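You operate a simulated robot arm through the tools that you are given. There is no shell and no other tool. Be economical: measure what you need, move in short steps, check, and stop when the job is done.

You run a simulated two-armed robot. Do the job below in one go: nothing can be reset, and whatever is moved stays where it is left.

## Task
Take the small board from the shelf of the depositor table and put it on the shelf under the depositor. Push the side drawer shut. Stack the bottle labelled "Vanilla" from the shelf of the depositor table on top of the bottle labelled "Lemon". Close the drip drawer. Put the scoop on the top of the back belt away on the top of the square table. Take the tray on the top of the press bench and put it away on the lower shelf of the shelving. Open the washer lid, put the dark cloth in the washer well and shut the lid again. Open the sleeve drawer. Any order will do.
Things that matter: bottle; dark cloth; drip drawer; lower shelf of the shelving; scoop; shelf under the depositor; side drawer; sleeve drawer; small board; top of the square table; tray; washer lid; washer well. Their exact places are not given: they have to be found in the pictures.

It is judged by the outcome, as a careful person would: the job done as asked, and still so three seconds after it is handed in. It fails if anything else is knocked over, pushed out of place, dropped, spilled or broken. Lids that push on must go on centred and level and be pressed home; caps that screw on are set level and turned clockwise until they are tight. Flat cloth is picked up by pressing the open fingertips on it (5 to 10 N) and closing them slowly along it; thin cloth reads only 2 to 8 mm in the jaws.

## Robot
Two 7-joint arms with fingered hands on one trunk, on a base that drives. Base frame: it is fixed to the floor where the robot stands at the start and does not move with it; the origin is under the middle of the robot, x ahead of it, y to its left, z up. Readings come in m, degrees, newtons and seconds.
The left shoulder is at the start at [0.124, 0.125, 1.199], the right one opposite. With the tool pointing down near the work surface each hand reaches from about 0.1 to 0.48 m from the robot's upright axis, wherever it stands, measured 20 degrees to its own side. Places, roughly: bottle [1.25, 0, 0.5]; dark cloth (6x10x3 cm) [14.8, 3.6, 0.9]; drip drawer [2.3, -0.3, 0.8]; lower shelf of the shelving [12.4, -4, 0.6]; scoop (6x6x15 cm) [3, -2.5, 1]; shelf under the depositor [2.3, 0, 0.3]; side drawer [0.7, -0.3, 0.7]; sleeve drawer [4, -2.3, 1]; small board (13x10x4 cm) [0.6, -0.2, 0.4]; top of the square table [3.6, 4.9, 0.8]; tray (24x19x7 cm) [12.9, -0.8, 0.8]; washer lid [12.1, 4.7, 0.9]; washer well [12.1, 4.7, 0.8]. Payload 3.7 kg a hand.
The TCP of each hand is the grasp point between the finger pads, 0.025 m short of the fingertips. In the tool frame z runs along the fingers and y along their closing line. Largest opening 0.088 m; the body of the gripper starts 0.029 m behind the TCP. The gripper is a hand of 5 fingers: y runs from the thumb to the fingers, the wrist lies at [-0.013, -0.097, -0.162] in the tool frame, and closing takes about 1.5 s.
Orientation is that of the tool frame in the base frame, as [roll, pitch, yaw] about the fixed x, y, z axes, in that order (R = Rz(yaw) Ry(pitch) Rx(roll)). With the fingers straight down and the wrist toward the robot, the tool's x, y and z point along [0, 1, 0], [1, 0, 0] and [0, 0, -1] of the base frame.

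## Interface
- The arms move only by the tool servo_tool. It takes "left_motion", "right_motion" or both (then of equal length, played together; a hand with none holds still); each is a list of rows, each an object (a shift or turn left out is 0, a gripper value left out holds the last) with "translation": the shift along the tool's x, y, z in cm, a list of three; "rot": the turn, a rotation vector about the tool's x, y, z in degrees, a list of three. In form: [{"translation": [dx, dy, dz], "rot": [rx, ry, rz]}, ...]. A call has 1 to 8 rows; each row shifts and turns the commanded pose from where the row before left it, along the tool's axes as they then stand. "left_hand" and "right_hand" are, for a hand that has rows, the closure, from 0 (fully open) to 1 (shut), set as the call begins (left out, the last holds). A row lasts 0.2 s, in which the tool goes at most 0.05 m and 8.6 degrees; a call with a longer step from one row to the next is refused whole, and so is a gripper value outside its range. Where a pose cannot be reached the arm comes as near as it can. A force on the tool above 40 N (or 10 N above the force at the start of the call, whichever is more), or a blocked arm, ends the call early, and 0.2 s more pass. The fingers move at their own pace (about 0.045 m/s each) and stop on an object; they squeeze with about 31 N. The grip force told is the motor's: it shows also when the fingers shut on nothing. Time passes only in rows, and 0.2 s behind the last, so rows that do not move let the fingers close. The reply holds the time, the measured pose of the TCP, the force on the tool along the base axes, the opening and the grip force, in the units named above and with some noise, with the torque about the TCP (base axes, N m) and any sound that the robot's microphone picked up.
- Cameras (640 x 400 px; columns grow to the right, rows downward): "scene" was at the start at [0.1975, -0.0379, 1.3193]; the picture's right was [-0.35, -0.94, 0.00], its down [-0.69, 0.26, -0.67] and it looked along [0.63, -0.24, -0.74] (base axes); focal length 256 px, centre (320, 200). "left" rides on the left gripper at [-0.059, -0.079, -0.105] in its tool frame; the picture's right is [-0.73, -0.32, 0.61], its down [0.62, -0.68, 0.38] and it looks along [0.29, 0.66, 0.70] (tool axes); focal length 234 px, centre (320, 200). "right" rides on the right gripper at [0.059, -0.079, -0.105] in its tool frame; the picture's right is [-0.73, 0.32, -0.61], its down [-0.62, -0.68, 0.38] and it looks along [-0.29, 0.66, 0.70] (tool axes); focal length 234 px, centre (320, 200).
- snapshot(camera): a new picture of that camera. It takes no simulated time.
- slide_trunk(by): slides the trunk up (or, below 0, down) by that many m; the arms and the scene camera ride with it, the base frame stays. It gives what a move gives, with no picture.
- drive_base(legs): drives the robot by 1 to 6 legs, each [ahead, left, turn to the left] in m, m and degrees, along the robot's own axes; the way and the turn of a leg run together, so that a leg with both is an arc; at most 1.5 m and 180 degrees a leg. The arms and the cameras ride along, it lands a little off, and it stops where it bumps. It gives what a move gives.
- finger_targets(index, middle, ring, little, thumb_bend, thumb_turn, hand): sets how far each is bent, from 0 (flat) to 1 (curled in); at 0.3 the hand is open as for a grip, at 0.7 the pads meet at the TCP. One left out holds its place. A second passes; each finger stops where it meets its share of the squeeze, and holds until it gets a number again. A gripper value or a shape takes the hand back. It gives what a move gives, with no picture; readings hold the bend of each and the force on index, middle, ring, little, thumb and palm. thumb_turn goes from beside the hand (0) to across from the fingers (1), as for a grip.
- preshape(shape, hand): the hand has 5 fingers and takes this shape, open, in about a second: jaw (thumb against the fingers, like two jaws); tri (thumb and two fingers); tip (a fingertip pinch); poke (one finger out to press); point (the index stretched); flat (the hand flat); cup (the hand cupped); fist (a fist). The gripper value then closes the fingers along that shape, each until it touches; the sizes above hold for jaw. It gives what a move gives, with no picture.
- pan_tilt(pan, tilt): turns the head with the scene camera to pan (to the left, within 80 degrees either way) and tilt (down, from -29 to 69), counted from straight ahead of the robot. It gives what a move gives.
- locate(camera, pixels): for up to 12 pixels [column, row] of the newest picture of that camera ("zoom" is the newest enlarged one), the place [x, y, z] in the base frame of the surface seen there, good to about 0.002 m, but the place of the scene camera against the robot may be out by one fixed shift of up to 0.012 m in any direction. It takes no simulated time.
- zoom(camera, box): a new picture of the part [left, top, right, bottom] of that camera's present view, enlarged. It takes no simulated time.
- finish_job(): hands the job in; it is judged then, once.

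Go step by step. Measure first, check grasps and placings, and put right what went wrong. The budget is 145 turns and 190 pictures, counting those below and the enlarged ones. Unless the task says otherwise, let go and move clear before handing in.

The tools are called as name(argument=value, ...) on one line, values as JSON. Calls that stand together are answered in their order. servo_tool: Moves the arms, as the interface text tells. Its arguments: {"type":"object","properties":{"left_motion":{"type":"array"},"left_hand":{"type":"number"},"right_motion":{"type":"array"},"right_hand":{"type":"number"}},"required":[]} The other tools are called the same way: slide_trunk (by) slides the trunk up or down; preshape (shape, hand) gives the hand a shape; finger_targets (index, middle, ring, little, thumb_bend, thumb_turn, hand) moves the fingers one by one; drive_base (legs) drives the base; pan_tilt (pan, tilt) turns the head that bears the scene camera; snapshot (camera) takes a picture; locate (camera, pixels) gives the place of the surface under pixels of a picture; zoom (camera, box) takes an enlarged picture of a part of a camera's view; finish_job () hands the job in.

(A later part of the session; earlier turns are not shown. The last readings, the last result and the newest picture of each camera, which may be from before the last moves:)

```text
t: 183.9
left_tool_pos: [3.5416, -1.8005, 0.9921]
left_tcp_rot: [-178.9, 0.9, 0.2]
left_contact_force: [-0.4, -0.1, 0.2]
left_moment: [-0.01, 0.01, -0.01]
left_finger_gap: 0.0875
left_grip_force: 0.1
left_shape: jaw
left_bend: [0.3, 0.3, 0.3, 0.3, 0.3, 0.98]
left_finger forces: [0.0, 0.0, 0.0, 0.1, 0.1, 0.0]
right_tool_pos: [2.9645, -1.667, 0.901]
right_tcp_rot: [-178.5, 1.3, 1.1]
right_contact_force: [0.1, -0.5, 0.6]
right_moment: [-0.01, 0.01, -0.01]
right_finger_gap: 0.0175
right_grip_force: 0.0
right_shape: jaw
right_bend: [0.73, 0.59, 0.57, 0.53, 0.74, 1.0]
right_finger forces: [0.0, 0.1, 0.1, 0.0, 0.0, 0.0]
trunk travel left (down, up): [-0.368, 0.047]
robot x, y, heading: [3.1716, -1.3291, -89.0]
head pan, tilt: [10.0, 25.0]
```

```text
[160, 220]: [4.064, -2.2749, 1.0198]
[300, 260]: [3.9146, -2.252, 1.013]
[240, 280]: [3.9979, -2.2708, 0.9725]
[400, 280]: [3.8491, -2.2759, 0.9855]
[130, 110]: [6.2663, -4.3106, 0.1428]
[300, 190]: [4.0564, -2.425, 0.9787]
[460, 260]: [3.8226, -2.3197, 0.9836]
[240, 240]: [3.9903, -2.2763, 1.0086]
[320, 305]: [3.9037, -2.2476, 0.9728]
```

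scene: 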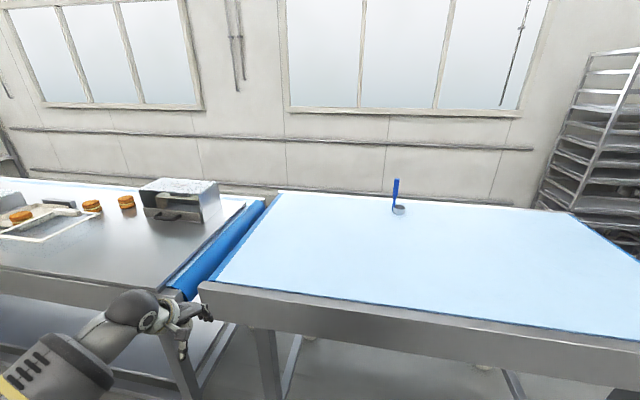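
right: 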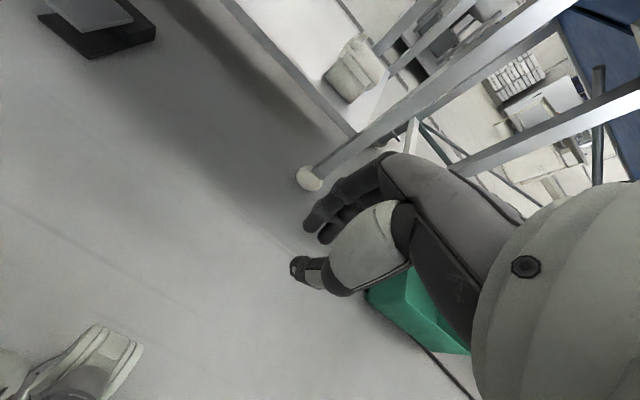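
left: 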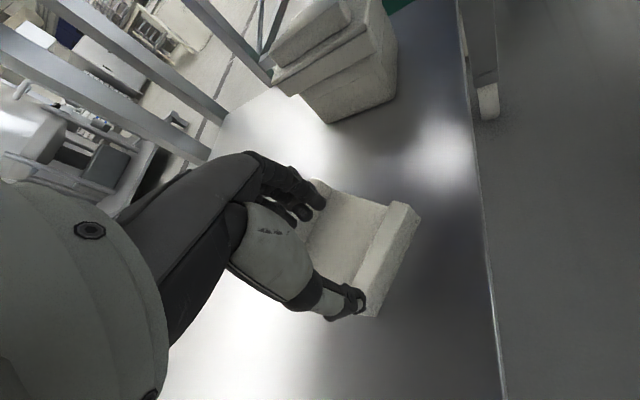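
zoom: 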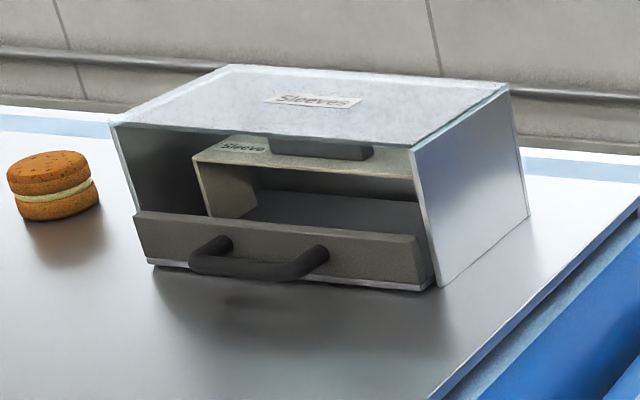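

The scoop's grip is at (3.057, −2.479), z 1.06–1.14, and the "Sleeves" drawer handle is at (3.95, −2.25, 1.01). I raise both hands and turn the right one to point forward with the thumb left.

servo_tool(left_motion=[{"translation": [0, -2, -4]}, {"translation": [0, -2, -4]}, {"translation": [0, -2, -4]}, {"translation": [0, -2, -4]}, {"translation": [0, -2, -4]}, {}, {}, {}], right_motion=[{"translation": [0, 2, -4.5]}, {"translation": [0, 2, -4.5]}, {"translation": [0, 2, -4.5]}, {"translation": [0, 2, -4.5]}, {"translation": [0, 2, -4.5]}, {"rot": [-8, 0, 0]}, {"rot": [-8, 0, 0]}, {"rot": [-8, 0, 0]}], right_hand=0)

servo_tool(right_motion=[{"rot": [-8, 0, 0]}, {"rot": [-8, 0, 0]}, {"rot": [-8, 0, 0]}, {"rot": [-8, 0, 0]}, {"rot": [-8, 0, 0]}, {"rot": [-8, 0, 0]}, {"rot": [-8, 0, 0]}, {"rot": [0, 0, 8]}])

servo_tool(right_motion=[{"rot": [0, 0, 8.2]}, {"rot": [0, 0, 8.2]}, {"rot": [0, 0, 8.2]}, {"rot": [0, 0, 8.2]}, {"rot": [0, 0, 8.2]}, {"rot": [0, 0, 8.2]}, {"rot": [0, 0, 8.2]}, {"rot": [0, 0, 8.2]}])

```text
t: 185.7
left_tool_pos: [3.5432, -1.703, 1.192]
left_tcp_rot: [-178.9, 0.9, 0.1]
left_contact_force: [-0.4, -0.1, 1.1]
left_moment: [-0.05, -0.01, -0.02]
left_finger_gap: 0.0875
left_grip_force: 0.1
left_shape: jaw
left_bend: [0.3, 0.3, 0.3, 0.3, 0.3, 0.98]
left_finger forces: [0.0, 0.1, 0.1, 0.0, 0.0, 0.1]
right_tool_pos: [2.9715, -1.7712, 1.1243]
right_tcp_rot: [157.3, 1.3, 1.2]
right_contact_force: [-0.6, 0.3, 0.4]
right_moment: [0.02, 0.0, 0.0]
right_finger_gap: 0.088
right_grip_force: 0.3
right_shape: jaw
right_bend: [0.3, 0.3, 0.3, 0.3, 0.3, 0.98]
right_finger forces: [0.1, 0.1, 0.1, 0.0, 0.1, 0.0]
trunk travel left (down, up): [-0.368, 0.047]
robot x, y, heading: [3.1746, -1.3231, -89.4]
head pan, tilt: [10.0, 25.0]
```

```text
t: 187.5
left_tool_pos: [3.5447, -1.7039, 1.1927]
left_tcp_rot: [-178.9, 1.0, 0.1]
left_contact_force: [1.3, -0.9, 0.1]
left_moment: [0.01, -0.01, -0.02]
left_finger_gap: 0.0878
left_grip_force: 0.0
left_shape: jaw
left_bend: [0.3, 0.3, 0.3, 0.3, 0.3, 0.98]
left_finger forces: [0.1, 0.0, 0.0, 0.0, 0.0, 0.1]
right_tool_pos: [2.9736, -1.7712, 1.1223]
right_tcp_rot: [101.3, -6.5, -0.4]
right_contact_force: [0.0, 0.1, 0.2]
right_moment: [-0.06, -0.02, -0.02]
right_finger_gap: 0.0875
right_grip_force: 0.1
right_shape: jaw
right_bend: [0.3, 0.3, 0.3, 0.3, 0.3, 0.98]
right_finger forces: [0.0, 0.0, 0.1, 0.0, 0.0, 0.0]
trunk travel left (down, up): [-0.368, 0.047]
robot x, y, heading: [3.1739, -1.3259, -89.5]
head pan, tilt: [10.0, 25.0]
```

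```text
t: 188.7
left_tool_pos: [3.5441, -1.7055, 1.1926]
left_tcp_rot: [-178.9, 0.9, 0.2]
left_contact_force: [-0.7, 0.0, 0.5]
left_moment: [-0.02, 0.0, 0.01]
left_finger_gap: 0.0875
left_grip_force: 0.1
left_shape: jaw
left_bend: [0.3, 0.3, 0.3, 0.3, 0.3, 0.98]
left_finger forces: [0.0, 0.0, 0.0, 0.1, 0.0, 0.0]
right_tool_pos: [2.9583, -1.7709, 1.1206]
right_tcp_rot: [104.7, -32.9, -6.5]
right_contact_force: [0.6, -0.5, -0.6]
right_moment: [0.03, 0.01, 0.0]
right_finger_gap: 0.0878
right_grip_force: 0.1
right_shape: jaw
right_bend: [0.3, 0.3, 0.3, 0.3, 0.3, 0.98]
right_finger forces: [0.0, 0.0, 0.0, 0.1, 0.0, 0.1]
trunk travel left (down, up): [-0.368, 0.047]
robot x, y, heading: [3.1712, -1.3281, -89.4]
head pan, tilt: [10.0, 25.0]
stopped in row 5 (right hand): the arm was blocked; the commanded pose is now the measured one
```

The sideways hand turn blocks near the body. I go back to a fingers-down grip from above with a slight forward tilt, and test the forward reach.

servo_tool(right_motion=[{"rot": [0, 0, -8]}, {"rot": [0, 0, -8]}, {"rot": [0, 0, -8]}, {"rot": [0, 0, -8]}, {"rot": [6, 0, -3]}, {"rot": [8, 0, 0]}, {"rot": [8, 0, 0]}, {"rot": [8, 0, 0]}])

servo_tool(right_motion=[{"rot": [8, 0, 0]}, {"rot": [8, 0, 0]}, {"rot": [8, 0, 0]}, {"translation": [0, 3, -3.5]}, {"translation": [0, 4, -2]}, {"translation": [0, 4.5, -2]}, {"translation": [0, 4.5, -2]}, {}])

```text
t: 190.5
left_tool_pos: [3.5433, -1.7063, 1.1928]
left_tcp_rot: [-178.9, 0.9, 0.0]
left_contact_force: [0.0, 0.4, -1.7]
left_moment: [-0.04, 0.03, 0.02]
left_finger_gap: 0.0875
left_grip_force: 0.1
left_shape: jaw
left_bend: [0.3, 0.3, 0.3, 0.3, 0.3, 0.98]
left_finger forces: [0.0, 0.1, 0.0, 0.0, 0.0, 0.1]
right_tool_pos: [2.9577, -1.7715, 1.1212]
right_tcp_rot: [132.4, 1.0, 2.1]
right_contact_force: [-0.4, -0.5, -0.1]
right_moment: [0.02, 0.02, -0.04]
right_finger_gap: 0.0879
right_grip_force: 0.0
right_shape: jaw
right_bend: [0.3, 0.3, 0.3, 0.3, 0.3, 0.98]
right_finger forces: [0.1, 0.1, 0.1, 0.1, 0.0, 0.0]
trunk travel left (down, up): [-0.368, 0.047]
robot x, y, heading: [3.1748, -1.3262, -89.5]
head pan, tilt: [10.0, 25.0]
```

```text
t: 192.3
left_tool_pos: [3.5433, -1.7046, 1.1925]
left_tcp_rot: [-178.8, 0.9, 0.1]
left_contact_force: [-0.2, 0.0, 0.7]
left_moment: [0.0, -0.02, 0.02]
left_finger_gap: 0.0874
left_grip_force: 0.0
left_shape: jaw
left_bend: [0.3, 0.3, 0.3, 0.3, 0.3, 0.98]
left_finger forces: [0.0, 0.0, 0.0, 0.0, 0.1, 0.0]
right_tool_pos: [2.9639, -1.8784, 1.2721]
right_tcp_rot: [156.3, 0.9, 2.0]
right_contact_force: [0.1, 0.4, -0.3]
right_moment: [-0.01, 0.0, 0.0]
right_finger_gap: 0.0879
right_grip_force: 0.0
right_shape: jaw
right_bend: [0.3, 0.3, 0.3, 0.3, 0.3, 0.98]
right_finger forces: [0.1, 0.0, 0.0, 0.1, 0.0, 0.0]
trunk travel left (down, up): [-0.368, 0.047]
robot x, y, heading: [3.1686, -1.3237, -89.3]
head pan, tilt: [10.0, 25.0]
```

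Now I extend forward at z 1.27 to find the reach limit.

servo_tool(right_motion=[{"translation": [0, 4.1, 1.8]}, {"translation": [0, 4.1, 1.8]}, {"translation": [0, 4.1, 1.8]}, {"translation": [0, 4.1, 1.8]}, {"translation": [0, 4.1, 1.8]}, {"translation": [0, 4.1, 1.8]}, {}])

drive_base(legs=[[0.25, 0, -0.5]])

snapshot(camera="scene")

snapshot(camera="right")

```text
t: 193.9
left_tool_pos: [3.5437, -1.7058, 1.1935]
left_tcp_rot: [-178.9, 0.8, 0.2]
left_contact_force: [-0.1, 0.3, 0.7]
left_moment: [-0.01, 0.02, -0.01]
left_finger_gap: 0.0876
left_grip_force: 0.1
left_shape: jaw
left_bend: [0.3, 0.3, 0.3, 0.3, 0.3, 0.98]
left_finger forces: [0.0, 0.0, 0.1, 0.1, 0.0, 0.0]
right_tool_pos: [2.9735, -2.1464, 1.272]
right_tcp_rot: [156.2, 1.0, 2.1]
right_contact_force: [-0.6, 0.5, 0.2]
right_moment: [-0.02, -0.03, -0.01]
right_finger_gap: 0.0876
right_grip_force: 0.0
right_shape: jaw
right_bend: [0.3, 0.3, 0.3, 0.3, 0.3, 0.98]
right_finger forces: [0.0, 0.1, 0.0, 0.0, 0.1, 0.1]
trunk travel left (down, up): [-0.368, 0.047]
robot x, y, heading: [3.171, -1.3263, -89.7]
head pan, tilt: [10.0, 25.0]
```

```text
t: 195.7
left_tool_pos: [3.5411, -1.9569, 1.1933]
left_tcp_rot: [-178.9, 0.9, -0.5]
left_contact_force: [-0.2, 0.4, 0.6]
left_moment: [0.01, -0.03, -0.01]
left_finger_gap: 0.0876
left_grip_force: 0.1
left_shape: jaw
left_bend: [0.3, 0.3, 0.3, 0.3, 0.3, 0.98]
left_finger forces: [0.0, 0.0, 0.1, 0.0, 0.0, 0.1]
right_tool_pos: [2.9665, -2.3942, 1.2716]
right_tcp_rot: [156.3, 1.1, 1.4]
right_contact_force: [0.0, 0.0, 0.2]
right_moment: [0.01, -0.01, 0.0]
right_finger_gap: 0.0881
right_grip_force: 0.1
right_shape: jaw
right_bend: [0.3, 0.3, 0.3, 0.3, 0.3, 0.98]
right_finger forces: [0.1, 0.0, 0.0, 0.0, 0.0, 0.0]
trunk travel left (down, up): [-0.368, 0.047]
robot x, y, heading: [3.1696, -1.5753, -90.0]
head pan, tilt: [10.0, 25.0]
```

```text
132 pictures are left
```

scene: 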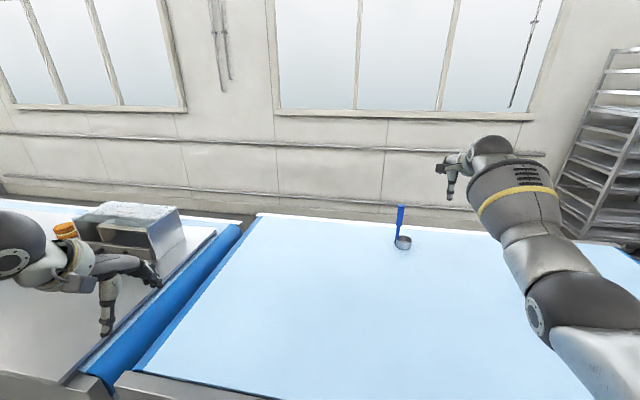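

```text
131 pictures are left
```

right: 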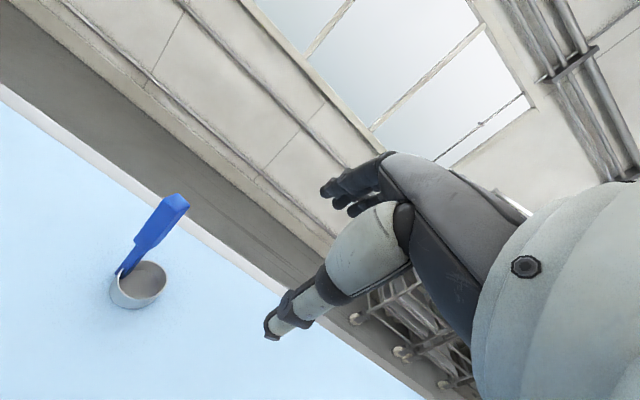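

The reach is ample: TCP (2.967, −2.394, 1.272). I measure the scoop handle with the hand camera (172,205).

locate(camera="right", pixels=[[175, 203], [168, 212], [155, 228], [145, 240], [130, 262], [150, 270], [140, 300]])

zoom(camera="right", box=[80, 170, 240, 330])

```text
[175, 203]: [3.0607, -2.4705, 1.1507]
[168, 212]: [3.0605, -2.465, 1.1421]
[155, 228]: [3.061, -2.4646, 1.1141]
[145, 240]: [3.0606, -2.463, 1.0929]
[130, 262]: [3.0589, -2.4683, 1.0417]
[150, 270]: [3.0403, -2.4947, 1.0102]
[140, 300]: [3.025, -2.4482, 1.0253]
```

```text
2.50 times, centred on (160, 250) of right
```

zoom: 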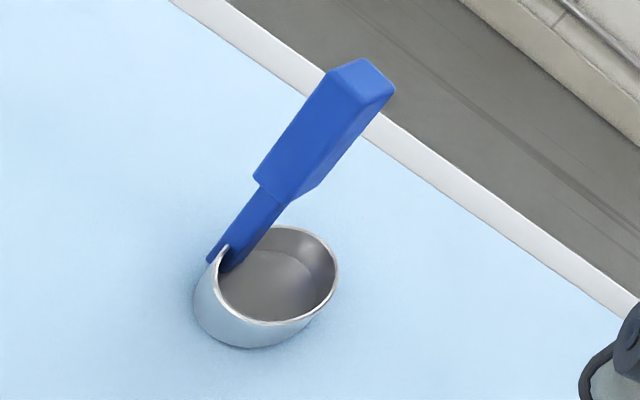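

The handle is centred at (3.057, −2.472), top z 1.15. I set the hand upright, move above it, and come down.

servo_tool(right_motion=[{"rot": [8, 0, 0]}, {"rot": [8, 0, 0]}, {"rot": [7.7, 0, 0]}, {"translation": [3, 2.6, 0]}, {"translation": [3, 2.6, 0]}, {"translation": [3, 2.6, 0]}, {}])

snapshot(camera="right")

```text
t: 197.3
left_tool_pos: [3.5406, -1.9571, 1.1936]
left_tcp_rot: [-178.9, 0.8, -0.5]
left_contact_force: [-0.2, 0.3, 0.3]
left_moment: [-0.02, -0.02, 0.01]
left_finger_gap: 0.0876
left_grip_force: 0.1
left_shape: jaw
left_bend: [0.3, 0.3, 0.3, 0.3, 0.3, 0.98]
left_finger forces: [0.0, 0.0, 0.0, 0.1, 0.1, 0.0]
right_tool_pos: [3.0244, -2.3604, 1.2581]
right_tcp_rot: [180.0, 1.0, 1.4]
right_contact_force: [0.7, 0.1, 0.0]
right_moment: [-0.01, -0.02, -0.01]
right_finger_gap: 0.0877
right_grip_force: 0.1
right_shape: jaw
right_bend: [0.3, 0.3, 0.3, 0.3, 0.3, 0.98]
right_finger forces: [0.0, 0.0, 0.0, 0.0, 0.1, 0.1]
right hand out of reach, approached as far as the arm can: row 2, 3, 4, 5, 6
trunk travel left (down, up): [-0.368, 0.047]
robot x, y, heading: [3.1707, -1.5734, -90.1]
head pan, tilt: [10.0, 25.0]
```

```text
129 pictures are left
```

right: 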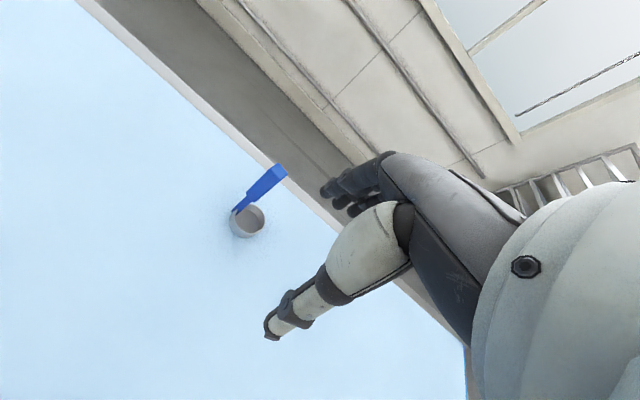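

The upright reach is 0.787 m, so I drive 0.11 m nearer.

drive_base(legs=[[0.11, 0, 0]])

servo_tool(right_motion=[{"translation": [1.6, 0, 0]}, {"translation": [1.6, 0, 0]}, {}])

snapshot(camera="right")

locate(camera="right", pixels=[[270, 180], [240, 205], [280, 172]])

```text
t: 198.5
left_tool_pos: [3.5412, -2.0673, 1.1918]
left_tcp_rot: [-178.9, 0.8, -0.4]
left_contact_force: [0.0, 0.3, -0.3]
left_moment: [0.04, -0.01, 0.0]
left_finger_gap: 0.0877
left_grip_force: 0.0
left_shape: jaw
left_bend: [0.3, 0.3, 0.3, 0.3, 0.3, 0.98]
left_finger forces: [0.0, 0.0, 0.1, 0.1, 0.0, 0.0]
right_tool_pos: [3.0256, -2.4704, 1.2584]
right_tcp_rot: [180.0, 1.0, 1.4]
right_contact_force: [0.3, 0.6, -0.5]
right_moment: [0.07, 0.04, -0.03]
right_finger_gap: 0.0877
right_grip_force: 0.0
right_shape: jaw
right_bend: [0.3, 0.3, 0.3, 0.3, 0.3, 0.98]
right_finger forces: [0.1, 0.2, 0.1, 0.1, 0.0, 0.0]
trunk travel left (down, up): [-0.368, 0.047]
robot x, y, heading: [3.1748, -1.6892, -90.0]
head pan, tilt: [10.0, 25.0]
```

```text
t: 199.3
left_tool_pos: [3.5419, -2.067, 1.1929]
left_tcp_rot: [-179.0, 0.9, -0.5]
left_contact_force: [0.2, -0.3, -0.5]
left_moment: [0.02, 0.0, -0.01]
left_finger_gap: 0.088
left_grip_force: 0.0
left_shape: jaw
left_bend: [0.3, 0.3, 0.3, 0.3, 0.3, 0.98]
left_finger forces: [0.0, 0.1, 0.0, 0.0, 0.1, 0.0]
right_tool_pos: [3.0561, -2.4679, 1.2587]
right_tcp_rot: [-180.0, 1.0, 1.3]
right_contact_force: [-0.1, 0.0, 0.2]
right_moment: [-0.05, 0.0, -0.03]
right_finger_gap: 0.0879
right_grip_force: 0.2
right_shape: jaw
right_bend: [0.3, 0.3, 0.3, 0.3, 0.3, 0.98]
right_finger forces: [0.1, 0.1, 0.1, 0.0, 0.0, 0.0]
trunk travel left (down, up): [-0.368, 0.047]
robot x, y, heading: [3.1717, -1.684, -90.4]
head pan, tilt: [10.0, 25.0]
```

```text
128 pictures are left
```

right: 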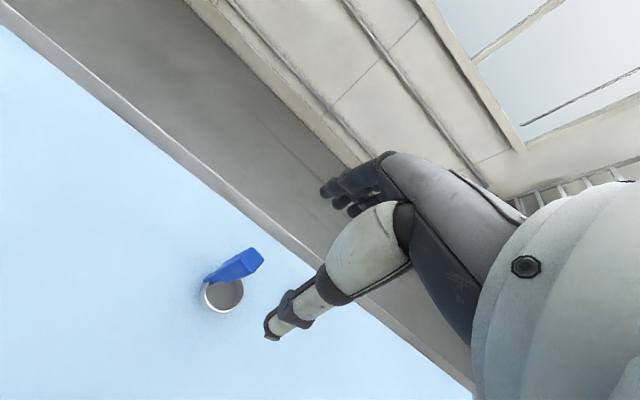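

```text
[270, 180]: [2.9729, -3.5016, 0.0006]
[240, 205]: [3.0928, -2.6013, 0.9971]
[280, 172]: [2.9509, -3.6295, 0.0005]
```

Aligned by coordinates; I descend 13 cm in steps and check before closing.

servo_tool(right_motion=[{"translation": [0, 0, 3]}, {"translation": [0, 0, 3]}, {"translation": [0, 0, 2.5]}, {"translation": [0, 0, 2]}, {"translation": [0, 0, 1.5]}, {}])

snapshot(camera="right")

zoom(camera="scene", box=[280, 130, 600, 330])

```text
t: 200.7
left_tool_pos: [3.5414, -2.0671, 1.1925]
left_tcp_rot: [-178.8, 0.8, -0.5]
left_contact_force: [0.5, -0.5, 0.8]
left_moment: [-0.05, 0.01, -0.06]
left_finger_gap: 0.0879
left_grip_force: 0.1
left_shape: jaw
left_bend: [0.3, 0.3, 0.3, 0.3, 0.3, 0.98]
left_finger forces: [0.0, 0.0, 0.1, 0.0, 0.0, 0.0]
right_tool_pos: [3.0538, -2.4687, 1.1381]
right_tcp_rot: [179.9, 1.0, 1.3]
right_contact_force: [1.3, -0.4, 0.3]
right_moment: [-0.02, 0.04, -0.02]
right_finger_gap: 0.0879
right_grip_force: 0.1
right_shape: jaw
right_bend: [0.3, 0.3, 0.3, 0.3, 0.3, 0.98]
right_finger forces: [0.0, 0.0, 0.0, 0.0, 0.1, 0.0]
trunk travel left (down, up): [-0.368, 0.047]
robot x, y, heading: [3.1709, -1.6897, -90.2]
head pan, tilt: [10.0, 25.0]
```

```text
127 pictures are left
```

right: 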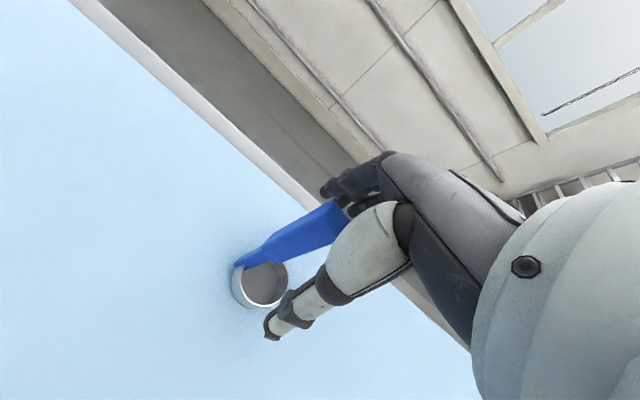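

```text
2.00 times, centred on (440, 230) of scene
```

zoom: 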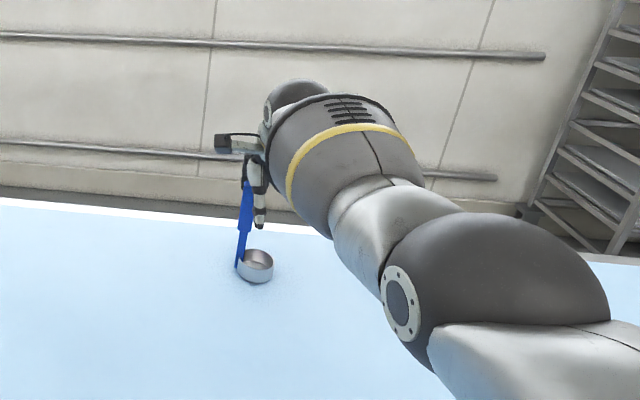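

The handle lies between thumb and fingers. I lower 8 mm and close.

servo_tool(right_motion=[{"translation": [0.3, 0.3, 0.8]}, {}])

servo_tool(right_motion=[{}, {}, {}, {}, {}, {}, {}, {}], right_hand=1)

servo_tool(right_motion=[{"translation": [0, 0, -2]}, {"translation": [0, 0, -3]}, {"translation": [0, 0, -3]}, {"translation": [0, 0, -3]}])

snapshot(camera="right")

```text
t: 201.3
left_tool_pos: [3.5408, -2.0672, 1.1924]
left_tcp_rot: [-178.9, 0.9, -0.5]
left_contact_force: [-0.5, -0.4, 0.2]
left_moment: [0.0, 0.01, 0.02]
left_finger_gap: 0.0878
left_grip_force: 0.0
left_shape: jaw
left_bend: [0.3, 0.3, 0.3, 0.3, 0.3, 0.98]
left_finger forces: [0.0, 0.0, 0.0, 0.1, 0.0, 0.0]
right_tool_pos: [3.0563, -2.4669, 1.1316]
right_tcp_rot: [-180.0, 1.1, 1.4]
right_contact_force: [0.2, 0.3, -1.0]
right_moment: [-0.01, -0.01, 0.01]
right_finger_gap: 0.0877
right_grip_force: 0.0
right_shape: jaw
right_bend: [0.3, 0.3, 0.3, 0.3, 0.3, 0.98]
right_finger forces: [0.0, 0.1, 0.1, 0.0, 0.1, 0.1]
right hand out of reach, approached as far as the arm can: row 1
trunk travel left (down, up): [-0.368, 0.047]
robot x, y, heading: [3.1743, -1.6849, -90.2]
head pan, tilt: [10.0, 25.0]
```

```text
t: 203.1
left_tool_pos: [3.5409, -2.0677, 1.1929]
left_tcp_rot: [-178.9, 0.9, -0.4]
left_contact_force: [0.8, -0.2, 0.0]
left_moment: [-0.02, 0.01, 0.0]
left_finger_gap: 0.0879
left_grip_force: 0.0
left_shape: jaw
left_bend: [0.3, 0.3, 0.3, 0.3, 0.3, 0.98]
left_finger forces: [0.1, 0.1, 0.0, 0.0, 0.0, 0.1]
right_tool_pos: [3.0556, -2.4673, 1.1302]
right_tcp_rot: [-180.0, 1.0, 1.3]
right_contact_force: [0.1, -0.8, -0.2]
right_moment: [-0.09, 0.04, 0.0]
right_finger_gap: 0.0109
right_grip_force: 30.9
right_shape: jaw
right_bend: [0.72, 0.72, 0.7, 0.7, 0.76, 1.0]
right_finger forces: [20.4, 8.5, 0.0, 0.0, 24.3, 0.0]
trunk travel left (down, up): [-0.368, 0.047]
robot x, y, heading: [3.1741, -1.685, -90.1]
head pan, tilt: [10.0, 25.0]
```

```text
t: 204.1
left_tool_pos: [3.5407, -2.0675, 1.1929]
left_tcp_rot: [-178.9, 0.9, -0.5]
left_contact_force: [0.2, -0.6, 0.6]
left_moment: [-0.01, -0.02, 0.02]
left_finger_gap: 0.0876
left_grip_force: 0.0
left_shape: jaw
left_bend: [0.3, 0.3, 0.3, 0.3, 0.3, 0.98]
left_finger forces: [0.1, 0.1, 0.0, 0.0, 0.0, 0.0]
right_tool_pos: [3.057, -2.4673, 1.2397]
right_tcp_rot: [179.9, 1.1, 1.3]
right_contact_force: [-0.4, 0.3, -2.0]
right_moment: [-0.01, -0.02, 0.04]
right_finger_gap: 0.0107
right_grip_force: 31.3
right_shape: jaw
right_bend: [0.72, 0.72, 0.7, 0.7, 0.76, 1.0]
right_finger forces: [20.7, 8.5, 0.0, 0.0, 23.9, 0.0]
trunk travel left (down, up): [-0.368, 0.047]
robot x, y, heading: [3.1737, -1.6873, -90.0]
head pan, tilt: [10.0, 25.0]
```

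```text
125 pictures are left
```

right: 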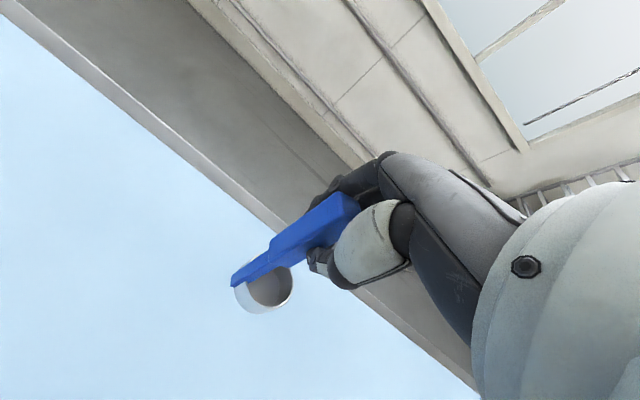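

The scoop is lifted securely. I back off, draw the right hand in, and shift left to face the sleeve drawer.

drive_base(legs=[[-0.3, 0, 0], [0, 0.6, 0]])

servo_tool(left_motion=[{"translation": [-2, 2, 0]}, {"translation": [-2, 2, 0]}, {"translation": [-2, 2, 0]}, {"translation": [-2, 2, 0]}, {"translation": [-2, 2, 0]}, {"translation": [-2, 2, 0]}, {"translation": [-2, 2, 0]}, {}], right_motion=[{"translation": [-1.5, -4, 0]}, {"translation": [-1.5, -4, 0]}, {"translation": [-1.5, -4, 0]}, {"translation": [-1.5, -4, 0]}, {"translation": [-1.5, -4, 0]}, {"translation": [-1, -4, 0]}, {"translation": [-1, -3, 0]}, {}])

pan_tilt(pan=10, tilt=30)

snapshot(camera="scene")

```text
t: 211.5
left_tool_pos: [4.1399, -1.7622, 1.1929]
left_tcp_rot: [-178.8, 0.9, -0.2]
left_contact_force: [0.3, 0.1, 0.0]
left_moment: [-0.02, -0.01, 0.0]
left_finger_gap: 0.0878
left_grip_force: 0.0
left_shape: jaw
left_bend: [0.3, 0.3, 0.3, 0.3, 0.3, 0.98]
left_finger forces: [0.0, 0.1, 0.0, 0.1, 0.0, 0.0]
right_tool_pos: [3.6583, -2.1632, 1.2396]
right_tcp_rot: [179.9, 1.0, 1.6]
right_contact_force: [0.3, 0.4, -1.5]
right_moment: [0.0, -0.02, -0.02]
right_finger_gap: 0.0105
right_grip_force: 31.0
right_shape: jaw
right_bend: [0.72, 0.72, 0.7, 0.7, 0.76, 1.0]
right_finger forces: [20.7, 8.6, 0.0, 0.0, 23.9, 0.0]
trunk travel left (down, up): [-0.368, 0.047]
robot x, y, heading: [3.7701, -1.3832, -89.9]
head pan, tilt: [10.0, 25.0]
```

```text
t: 213.3
left_tool_pos: [3.9996, -1.902, 1.192]
left_tcp_rot: [-178.8, 0.8, -0.3]
left_contact_force: [0.2, 0.5, 0.0]
left_moment: [-0.01, 0.03, 0.01]
left_finger_gap: 0.0878
left_grip_force: 0.0
left_shape: jaw
left_bend: [0.3, 0.3, 0.3, 0.3, 0.3, 0.98]
left_finger forces: [0.0, 0.0, 0.1, 0.0, 0.0, 0.1]
right_tool_pos: [3.5555, -1.8968, 1.2409]
right_tcp_rot: [179.9, 1.1, 1.7]
right_contact_force: [0.3, 1.4, -0.3]
right_moment: [0.02, 0.01, -0.03]
right_finger_gap: 0.0106
right_grip_force: 30.8
right_shape: jaw
right_bend: [0.72, 0.72, 0.7, 0.7, 0.77, 1.0]
right_finger forces: [20.9, 8.2, 0.0, 0.1, 23.3, 0.0]
trunk travel left (down, up): [-0.368, 0.047]
robot x, y, heading: [3.7716, -1.3824, -89.9]
head pan, tilt: [10.0, 25.0]
```

```text
t: 213.9
left_tool_pos: [3.9994, -1.9017, 1.1909]
left_tcp_rot: [-178.9, 0.9, -0.3]
left_contact_force: [0.4, -0.1, -0.8]
left_moment: [0.01, 0.0, 0.0]
left_finger_gap: 0.0877
left_grip_force: 0.0
left_shape: jaw
left_bend: [0.3, 0.3, 0.3, 0.3, 0.3, 0.98]
left_finger forces: [0.0, 0.0, 0.0, 0.0, 0.0, 0.0]
right_tool_pos: [3.5564, -1.897, 1.2427]
right_tcp_rot: [-180.0, 1.0, 1.6]
right_contact_force: [0.0, 1.7, -1.4]
right_moment: [0.04, 0.0, 0.01]
right_finger_gap: 0.0103
right_grip_force: 31.3
right_shape: jaw
right_bend: [0.72, 0.72, 0.7, 0.7, 0.77, 1.0]
right_finger forces: [21.0, 8.4, 0.0, 0.0, 23.4, 0.1]
trunk travel left (down, up): [-0.368, 0.047]
robot x, y, heading: [3.7743, -1.3846, -90.0]
head pan, tilt: [10.0, 30.0]
```

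```text
124 pictures are left
```

scene: 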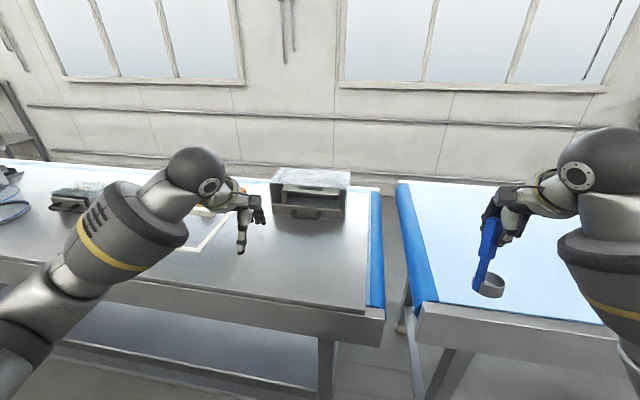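

The box is at (310,195). I drive 0.2 m nearer and look with the left hand camera.

drive_base(legs=[[0.22, 0, 0]])

snapshot(camera="left")

zoom(camera="scene", box=[180, 150, 400, 290])

```text
t: 215.6
left_tool_pos: [4.0003, -2.1204, 1.1929]
left_tcp_rot: [-178.8, 0.9, -0.3]
left_contact_force: [-0.7, -0.6, 0.6]
left_moment: [-0.01, 0.0, 0.01]
left_finger_gap: 0.0879
left_grip_force: 0.1
left_shape: jaw
left_bend: [0.3, 0.3, 0.3, 0.3, 0.3, 0.98]
left_finger forces: [0.0, 0.1, 0.0, 0.0, 0.1, 0.1]
right_tool_pos: [3.5564, -2.1174, 1.2416]
right_tcp_rot: [-180.0, 1.0, 1.7]
right_contact_force: [-0.1, 0.4, -0.7]
right_moment: [-0.01, -0.01, 0.0]
right_finger_gap: 0.0106
right_grip_force: 31.2
right_shape: jaw
right_bend: [0.72, 0.72, 0.7, 0.7, 0.77, 1.0]
right_finger forces: [20.9, 8.3, 0.0, 0.0, 23.5, 0.0]
trunk travel left (down, up): [-0.368, 0.047]
robot x, y, heading: [3.7687, -1.6018, -89.9]
head pan, tilt: [10.0, 30.0]
```

```text
123 pictures are left
```

left: 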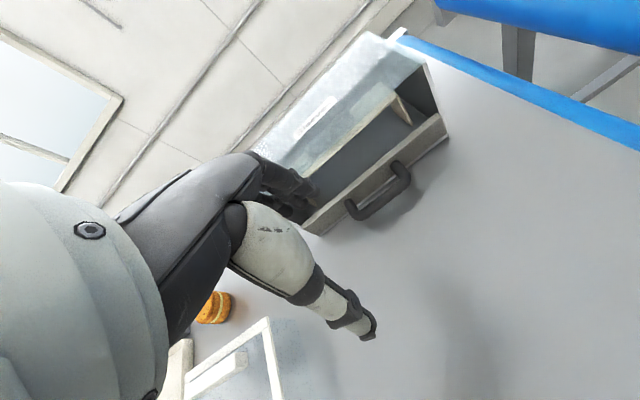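

```text
2.86 times, centred on (290, 220) of scene
```

zoom: 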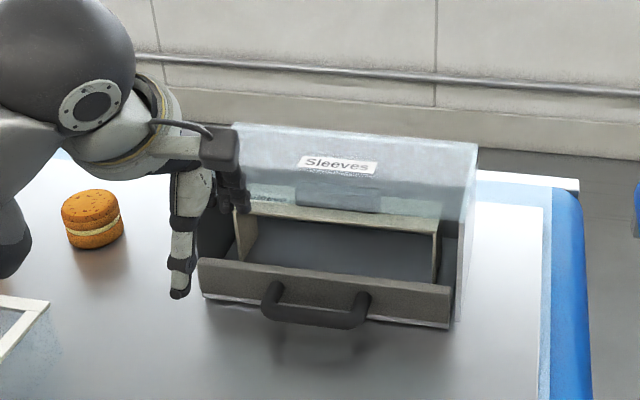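

The handle bar shows at (385,203) in the left camera. I measure it.

locate(camera="left", pixels=[[380, 210], [362, 217], [398, 192], [405, 178], [352, 204], [395, 165], [370, 190], [425, 140], [330, 215], [420, 210], [308, 222]])

zoom(camera="left", box=[290, 110, 470, 250])

```text
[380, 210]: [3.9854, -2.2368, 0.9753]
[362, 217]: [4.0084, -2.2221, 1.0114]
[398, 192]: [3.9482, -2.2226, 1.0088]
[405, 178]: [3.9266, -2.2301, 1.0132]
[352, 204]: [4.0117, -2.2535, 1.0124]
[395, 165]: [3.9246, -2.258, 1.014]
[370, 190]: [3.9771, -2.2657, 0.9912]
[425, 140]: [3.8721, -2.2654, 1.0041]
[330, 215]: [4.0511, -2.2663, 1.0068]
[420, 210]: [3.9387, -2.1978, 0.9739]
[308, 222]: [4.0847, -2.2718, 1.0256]
```

```text
2.86 times, centred on (380, 180) of left
```

zoom: 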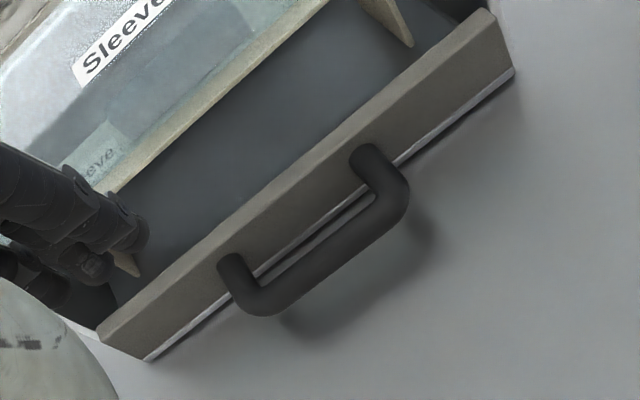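

The bar is at y −2.228, z 1.0–1.013, and the drawer's face at y −2.266. I check where the clear lid's front edge lies before choosing the grip.

locate(camera="left", pixels=[[318, 115], [395, 88], [310, 165], [425, 70], [345, 150], [300, 170], [440, 115], [365, 35], [380, 140], [400, 150]])

zoom(camera="left", box=[240, 10, 470, 250])

```text
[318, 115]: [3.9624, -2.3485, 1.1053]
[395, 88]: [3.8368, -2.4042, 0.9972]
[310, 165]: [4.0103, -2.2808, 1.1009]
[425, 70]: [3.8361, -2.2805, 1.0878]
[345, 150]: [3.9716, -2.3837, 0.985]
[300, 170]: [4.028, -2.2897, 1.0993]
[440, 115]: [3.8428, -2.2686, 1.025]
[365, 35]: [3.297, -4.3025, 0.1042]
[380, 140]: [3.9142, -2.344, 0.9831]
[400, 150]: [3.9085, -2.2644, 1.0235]
```

```text
1.67 times, centred on (355, 130) of left
```

zoom: 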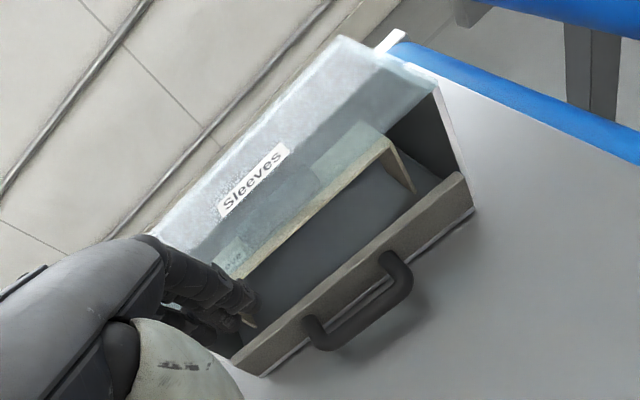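

The lid front overhangs at z 1.10, so I tilt the hand 35° forward, half closed, and slide it onto the bar along its fingers. First I go to a point 8 cm short.

servo_tool(left_motion=[{"rot": [-7, 0, 0]}, {"rot": [-7, 0, 0]}, {"rot": [-7, 0, 0]}, {"rot": [-7, 0, 0]}, {"rot": [-7, 0, 0]}, {"translation": [-1.1, -0.5, 4.2]}, {"translation": [-1.1, -0.5, 4.2]}, {"translation": [-1.1, -0.5, 4.2]}], left_hand=0.48)

snapshot(camera="left")

zoom(camera="scene", box=[180, 150, 400, 290])

```text
t: 217.4
left_tool_pos: [3.9662, -2.1786, 1.0781]
left_tcp_rot: [146.0, 0.9, -0.5]
left_contact_force: [0.6, -0.3, -0.7]
left_moment: [0.02, -0.01, 0.04]
left_finger_gap: 0.0462
left_grip_force: 0.0
left_shape: jaw
left_bend: [0.74, 0.44, 0.4, 0.42, 0.68, 1.0]
left_finger forces: [0.0, 0.0, 0.0, 0.0, 0.0, 0.1]
right_tool_pos: [3.5559, -2.1172, 1.2409]
right_tcp_rot: [-179.9, 1.0, 1.5]
right_contact_force: [-0.4, 0.2, -0.7]
right_moment: [-0.02, 0.02, -0.03]
right_finger_gap: 0.0105
right_grip_force: 31.2
right_shape: jaw
right_bend: [0.72, 0.72, 0.7, 0.7, 0.77, 1.0]
right_finger forces: [20.9, 8.3, 0.0, 0.0, 23.5, 0.1]
trunk travel left (down, up): [-0.368, 0.047]
robot x, y, heading: [3.7681, -1.6006, -89.8]
head pan, tilt: [10.0, 30.0]
```

```text
119 pictures are left
```

left: 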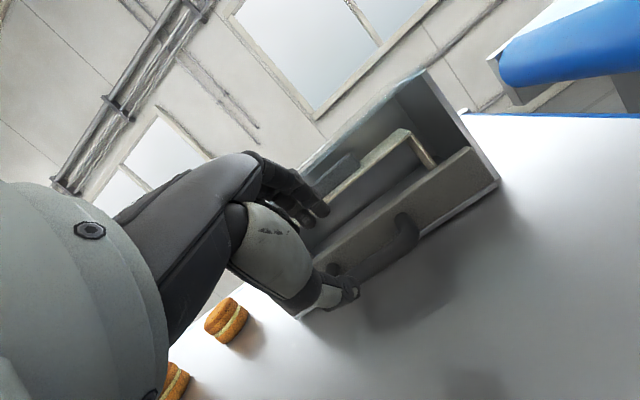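

```text
2.86 times, centred on (290, 220) of scene
```

zoom: 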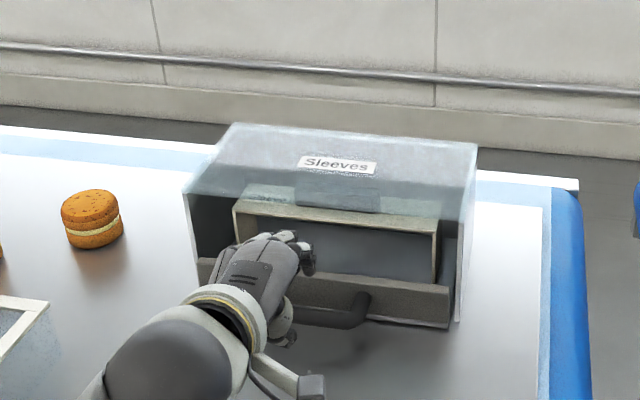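

I switch to the thumb-and-two-fingers shape so that ring and little fingers stay clear of the handle's posts.

preshape(shape="tri", hand="left")

servo_tool(left_motion=[{"translation": [-0.4, 0, 0]}, {"translation": [-0.4, 0, 0]}, {}, {}, {}], left_hand=0.45)

snapshot(camera="left")

zoom(camera="left", box=[230, 130, 450, 330])

```text
t: 218.3
left_tool_pos: [3.9669, -2.1777, 1.0791]
left_tcp_rot: [146.0, 0.8, -0.2]
left_contact_force: [0.3, 0.5, -0.3]
left_moment: [-0.01, 0.01, 0.03]
left_finger_gap: 0.0876
left_grip_force: 0.1
left_shape: tri
left_bend: [0.3, 0.3, 0.99, 0.99, 0.3, 0.98]
left_finger forces: [0.1, 0.1, 0.0, 0.1, 0.0, 0.0]
right_tool_pos: [3.557, -2.1153, 1.2411]
right_tcp_rot: [180.0, 0.9, 1.6]
right_contact_force: [-0.7, 0.3, -1.2]
right_moment: [-0.02, 0.01, 0.0]
right_finger_gap: 0.0105
right_grip_force: 31.6
right_shape: jaw
right_bend: [0.72, 0.72, 0.7, 0.7, 0.77, 1.0]
right_finger forces: [20.8, 8.2, 0.0, 0.1, 23.3, 0.0]
trunk travel left (down, up): [-0.368, 0.047]
robot x, y, heading: [3.772, -1.6014, -89.8]
head pan, tilt: [10.0, 30.0]
```

```text
t: 219.5
left_tool_pos: [3.9577, -2.1781, 1.0797]
left_tcp_rot: [146.1, 0.8, -0.3]
left_contact_force: [0.4, 0.1, 0.2]
left_moment: [-0.01, -0.02, 0.03]
left_finger_gap: 0.0488
left_grip_force: 0.1
left_shape: tri
left_bend: [0.74, 0.42, 0.99, 0.99, 0.67, 1.0]
left_finger forces: [0.1, 0.0, 0.0, 0.0, 0.0, 0.0]
right_tool_pos: [3.5569, -2.1171, 1.2417]
right_tcp_rot: [-180.0, 1.1, 1.6]
right_contact_force: [-0.6, 0.0, -1.3]
right_moment: [-0.02, -0.02, 0.02]
right_finger_gap: 0.0105
right_grip_force: 30.8
right_shape: jaw
right_bend: [0.72, 0.72, 0.7, 0.7, 0.77, 1.0]
right_finger forces: [20.9, 8.2, 0.0, 0.0, 23.4, 0.0]
trunk travel left (down, up): [-0.368, 0.047]
robot x, y, heading: [3.7711, -1.6053, -90.0]
head pan, tilt: [10.0, 30.0]
```

```text
117 pictures are left
```

left: 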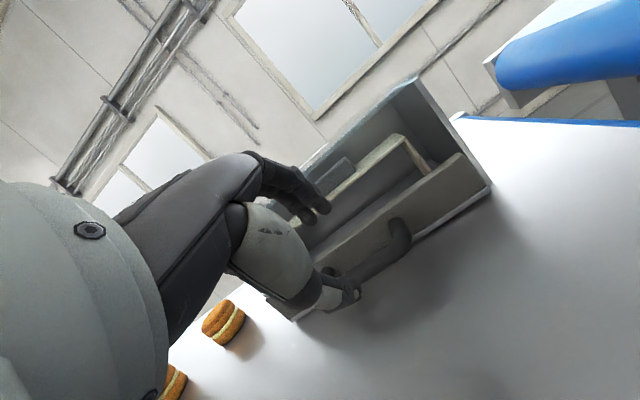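

```text
2.00 times, centred on (340, 230) of left
```

zoom: 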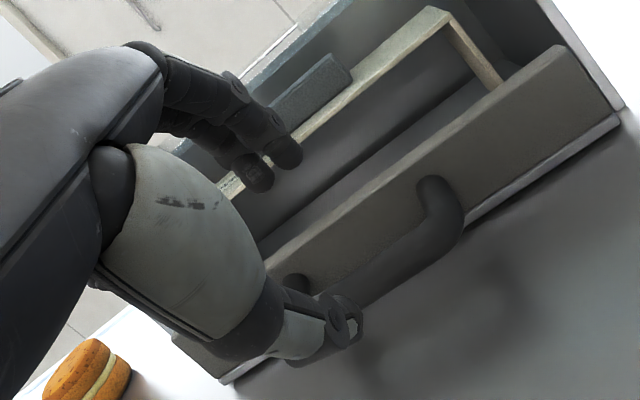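

The index seems curled against the thumb. I set the fingers individually: index and middle at 0.45, thumb 0.45, others curled.

finger_targets(hand="left", index=0.45, middle=0.45, ring=1, little=1, thumb_bend=0.45, thumb_turn=1)

zoom(camera="left", box=[230, 130, 450, 330])

zoom(camera="scene", box=[220, 190, 340, 270])

```text
t: 220.5
left_tool_pos: [3.9575, -2.1775, 1.0797]
left_tcp_rot: [146.1, 0.8, -0.3]
left_contact_force: [0.3, -0.7, 0.6]
left_moment: [-0.03, 0.0, 0.0]
left_finger_gap: 0.0519
left_grip_force: 0.0
left_shape: fingers
left_bend: [0.45, 0.45, 1.0, 1.0, 0.45, 0.99]
left_finger forces: [0.1, 0.0, 0.0, 0.0, 0.1, 0.0]
right_tool_pos: [3.5579, -2.1155, 1.2425]
right_tcp_rot: [179.9, 1.0, 1.7]
right_contact_force: [0.7, -0.3, -1.5]
right_moment: [-0.01, -0.01, 0.02]
right_finger_gap: 0.0108
right_grip_force: 31.6
right_shape: jaw
right_bend: [0.72, 0.72, 0.7, 0.7, 0.77, 1.0]
right_finger forces: [20.8, 8.2, 0.1, 0.1, 23.4, 0.0]
trunk travel left (down, up): [-0.368, 0.047]
robot x, y, heading: [3.7719, -1.6024, -90.1]
head pan, tilt: [10.0, 30.0]
```

```text
2.00 times, centred on (340, 230) of left
```

zoom: 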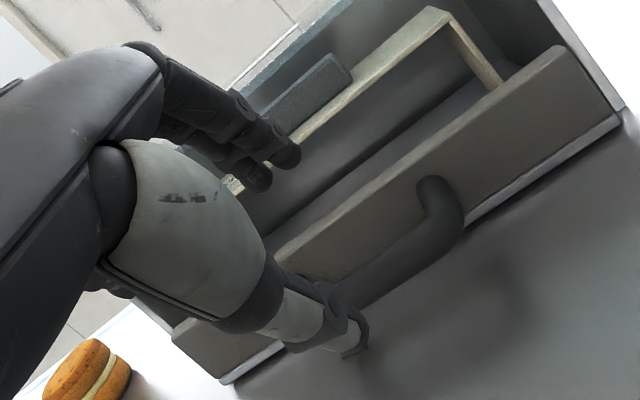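

```text
5.00 times, centred on (280, 230) of scene
```

zoom: 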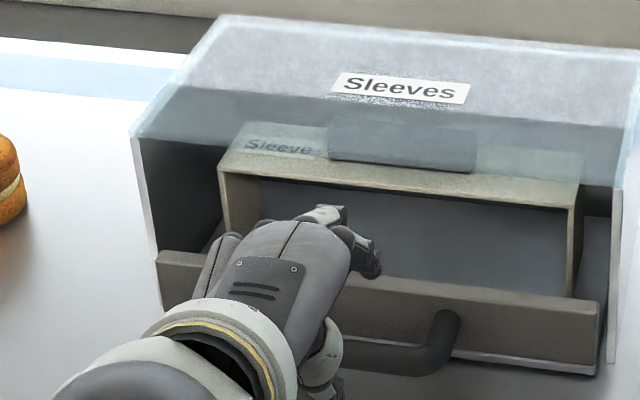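

Now index, middle and thumb form a clear gap. I slide the hand 7.8 cm along the fingers onto the bar.

servo_tool(left_motion=[{"translation": [0, 0, 2]}, {"translation": [0, 0, 2]}, {"translation": [0, 0, 2]}, {"translation": [0, 0, 1]}, {"translation": [0, 0, 0.8]}, {}])

zoom(camera="left", box=[230, 130, 450, 330])

zoom(camera="scene", box=[220, 190, 340, 270])

```text
t: 221.9
left_tool_pos: [3.9546, -2.2196, 1.0167]
left_tcp_rot: [145.9, 0.9, -0.4]
left_contact_force: [0.5, 4.2, 6.7]
left_moment: [0.08, -0.01, 0.01]
left_finger_gap: 0.0485
left_grip_force: 3.7
left_shape: fingers
left_bend: [0.46, 0.46, 1.0, 1.0, 0.47, 1.0]
left_finger forces: [1.3, 1.3, 0.0, 0.0, 6.0, 0.0]
right_tool_pos: [3.5559, -2.115, 1.2418]
right_tcp_rot: [179.8, 0.9, 1.6]
right_contact_force: [-0.9, -0.4, -1.8]
right_moment: [-0.02, -0.03, 0.01]
right_finger_gap: 0.0107
right_grip_force: 31.4
right_shape: jaw
right_bend: [0.72, 0.72, 0.7, 0.7, 0.77, 1.0]
right_finger forces: [20.9, 8.2, 0.1, 0.0, 23.3, 0.0]
trunk travel left (down, up): [-0.368, 0.047]
robot x, y, heading: [3.7728, -1.5981, -89.9]
head pan, tilt: [10.0, 30.0]
```

```text
2.00 times, centred on (340, 230) of left
```

zoom: 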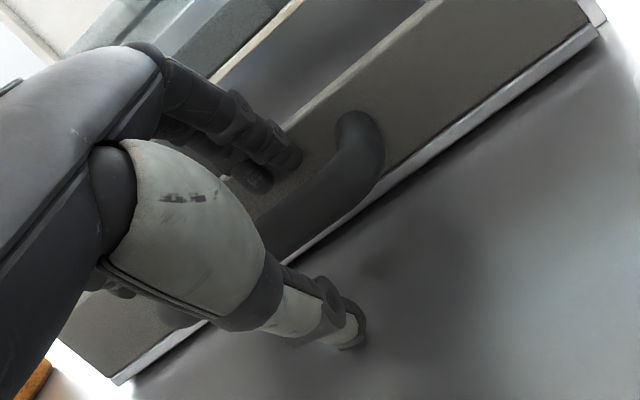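

```text
5.00 times, centred on (280, 230) of scene
```

zoom: 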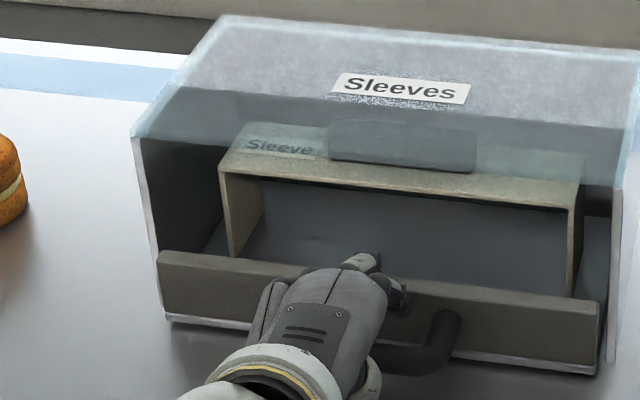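

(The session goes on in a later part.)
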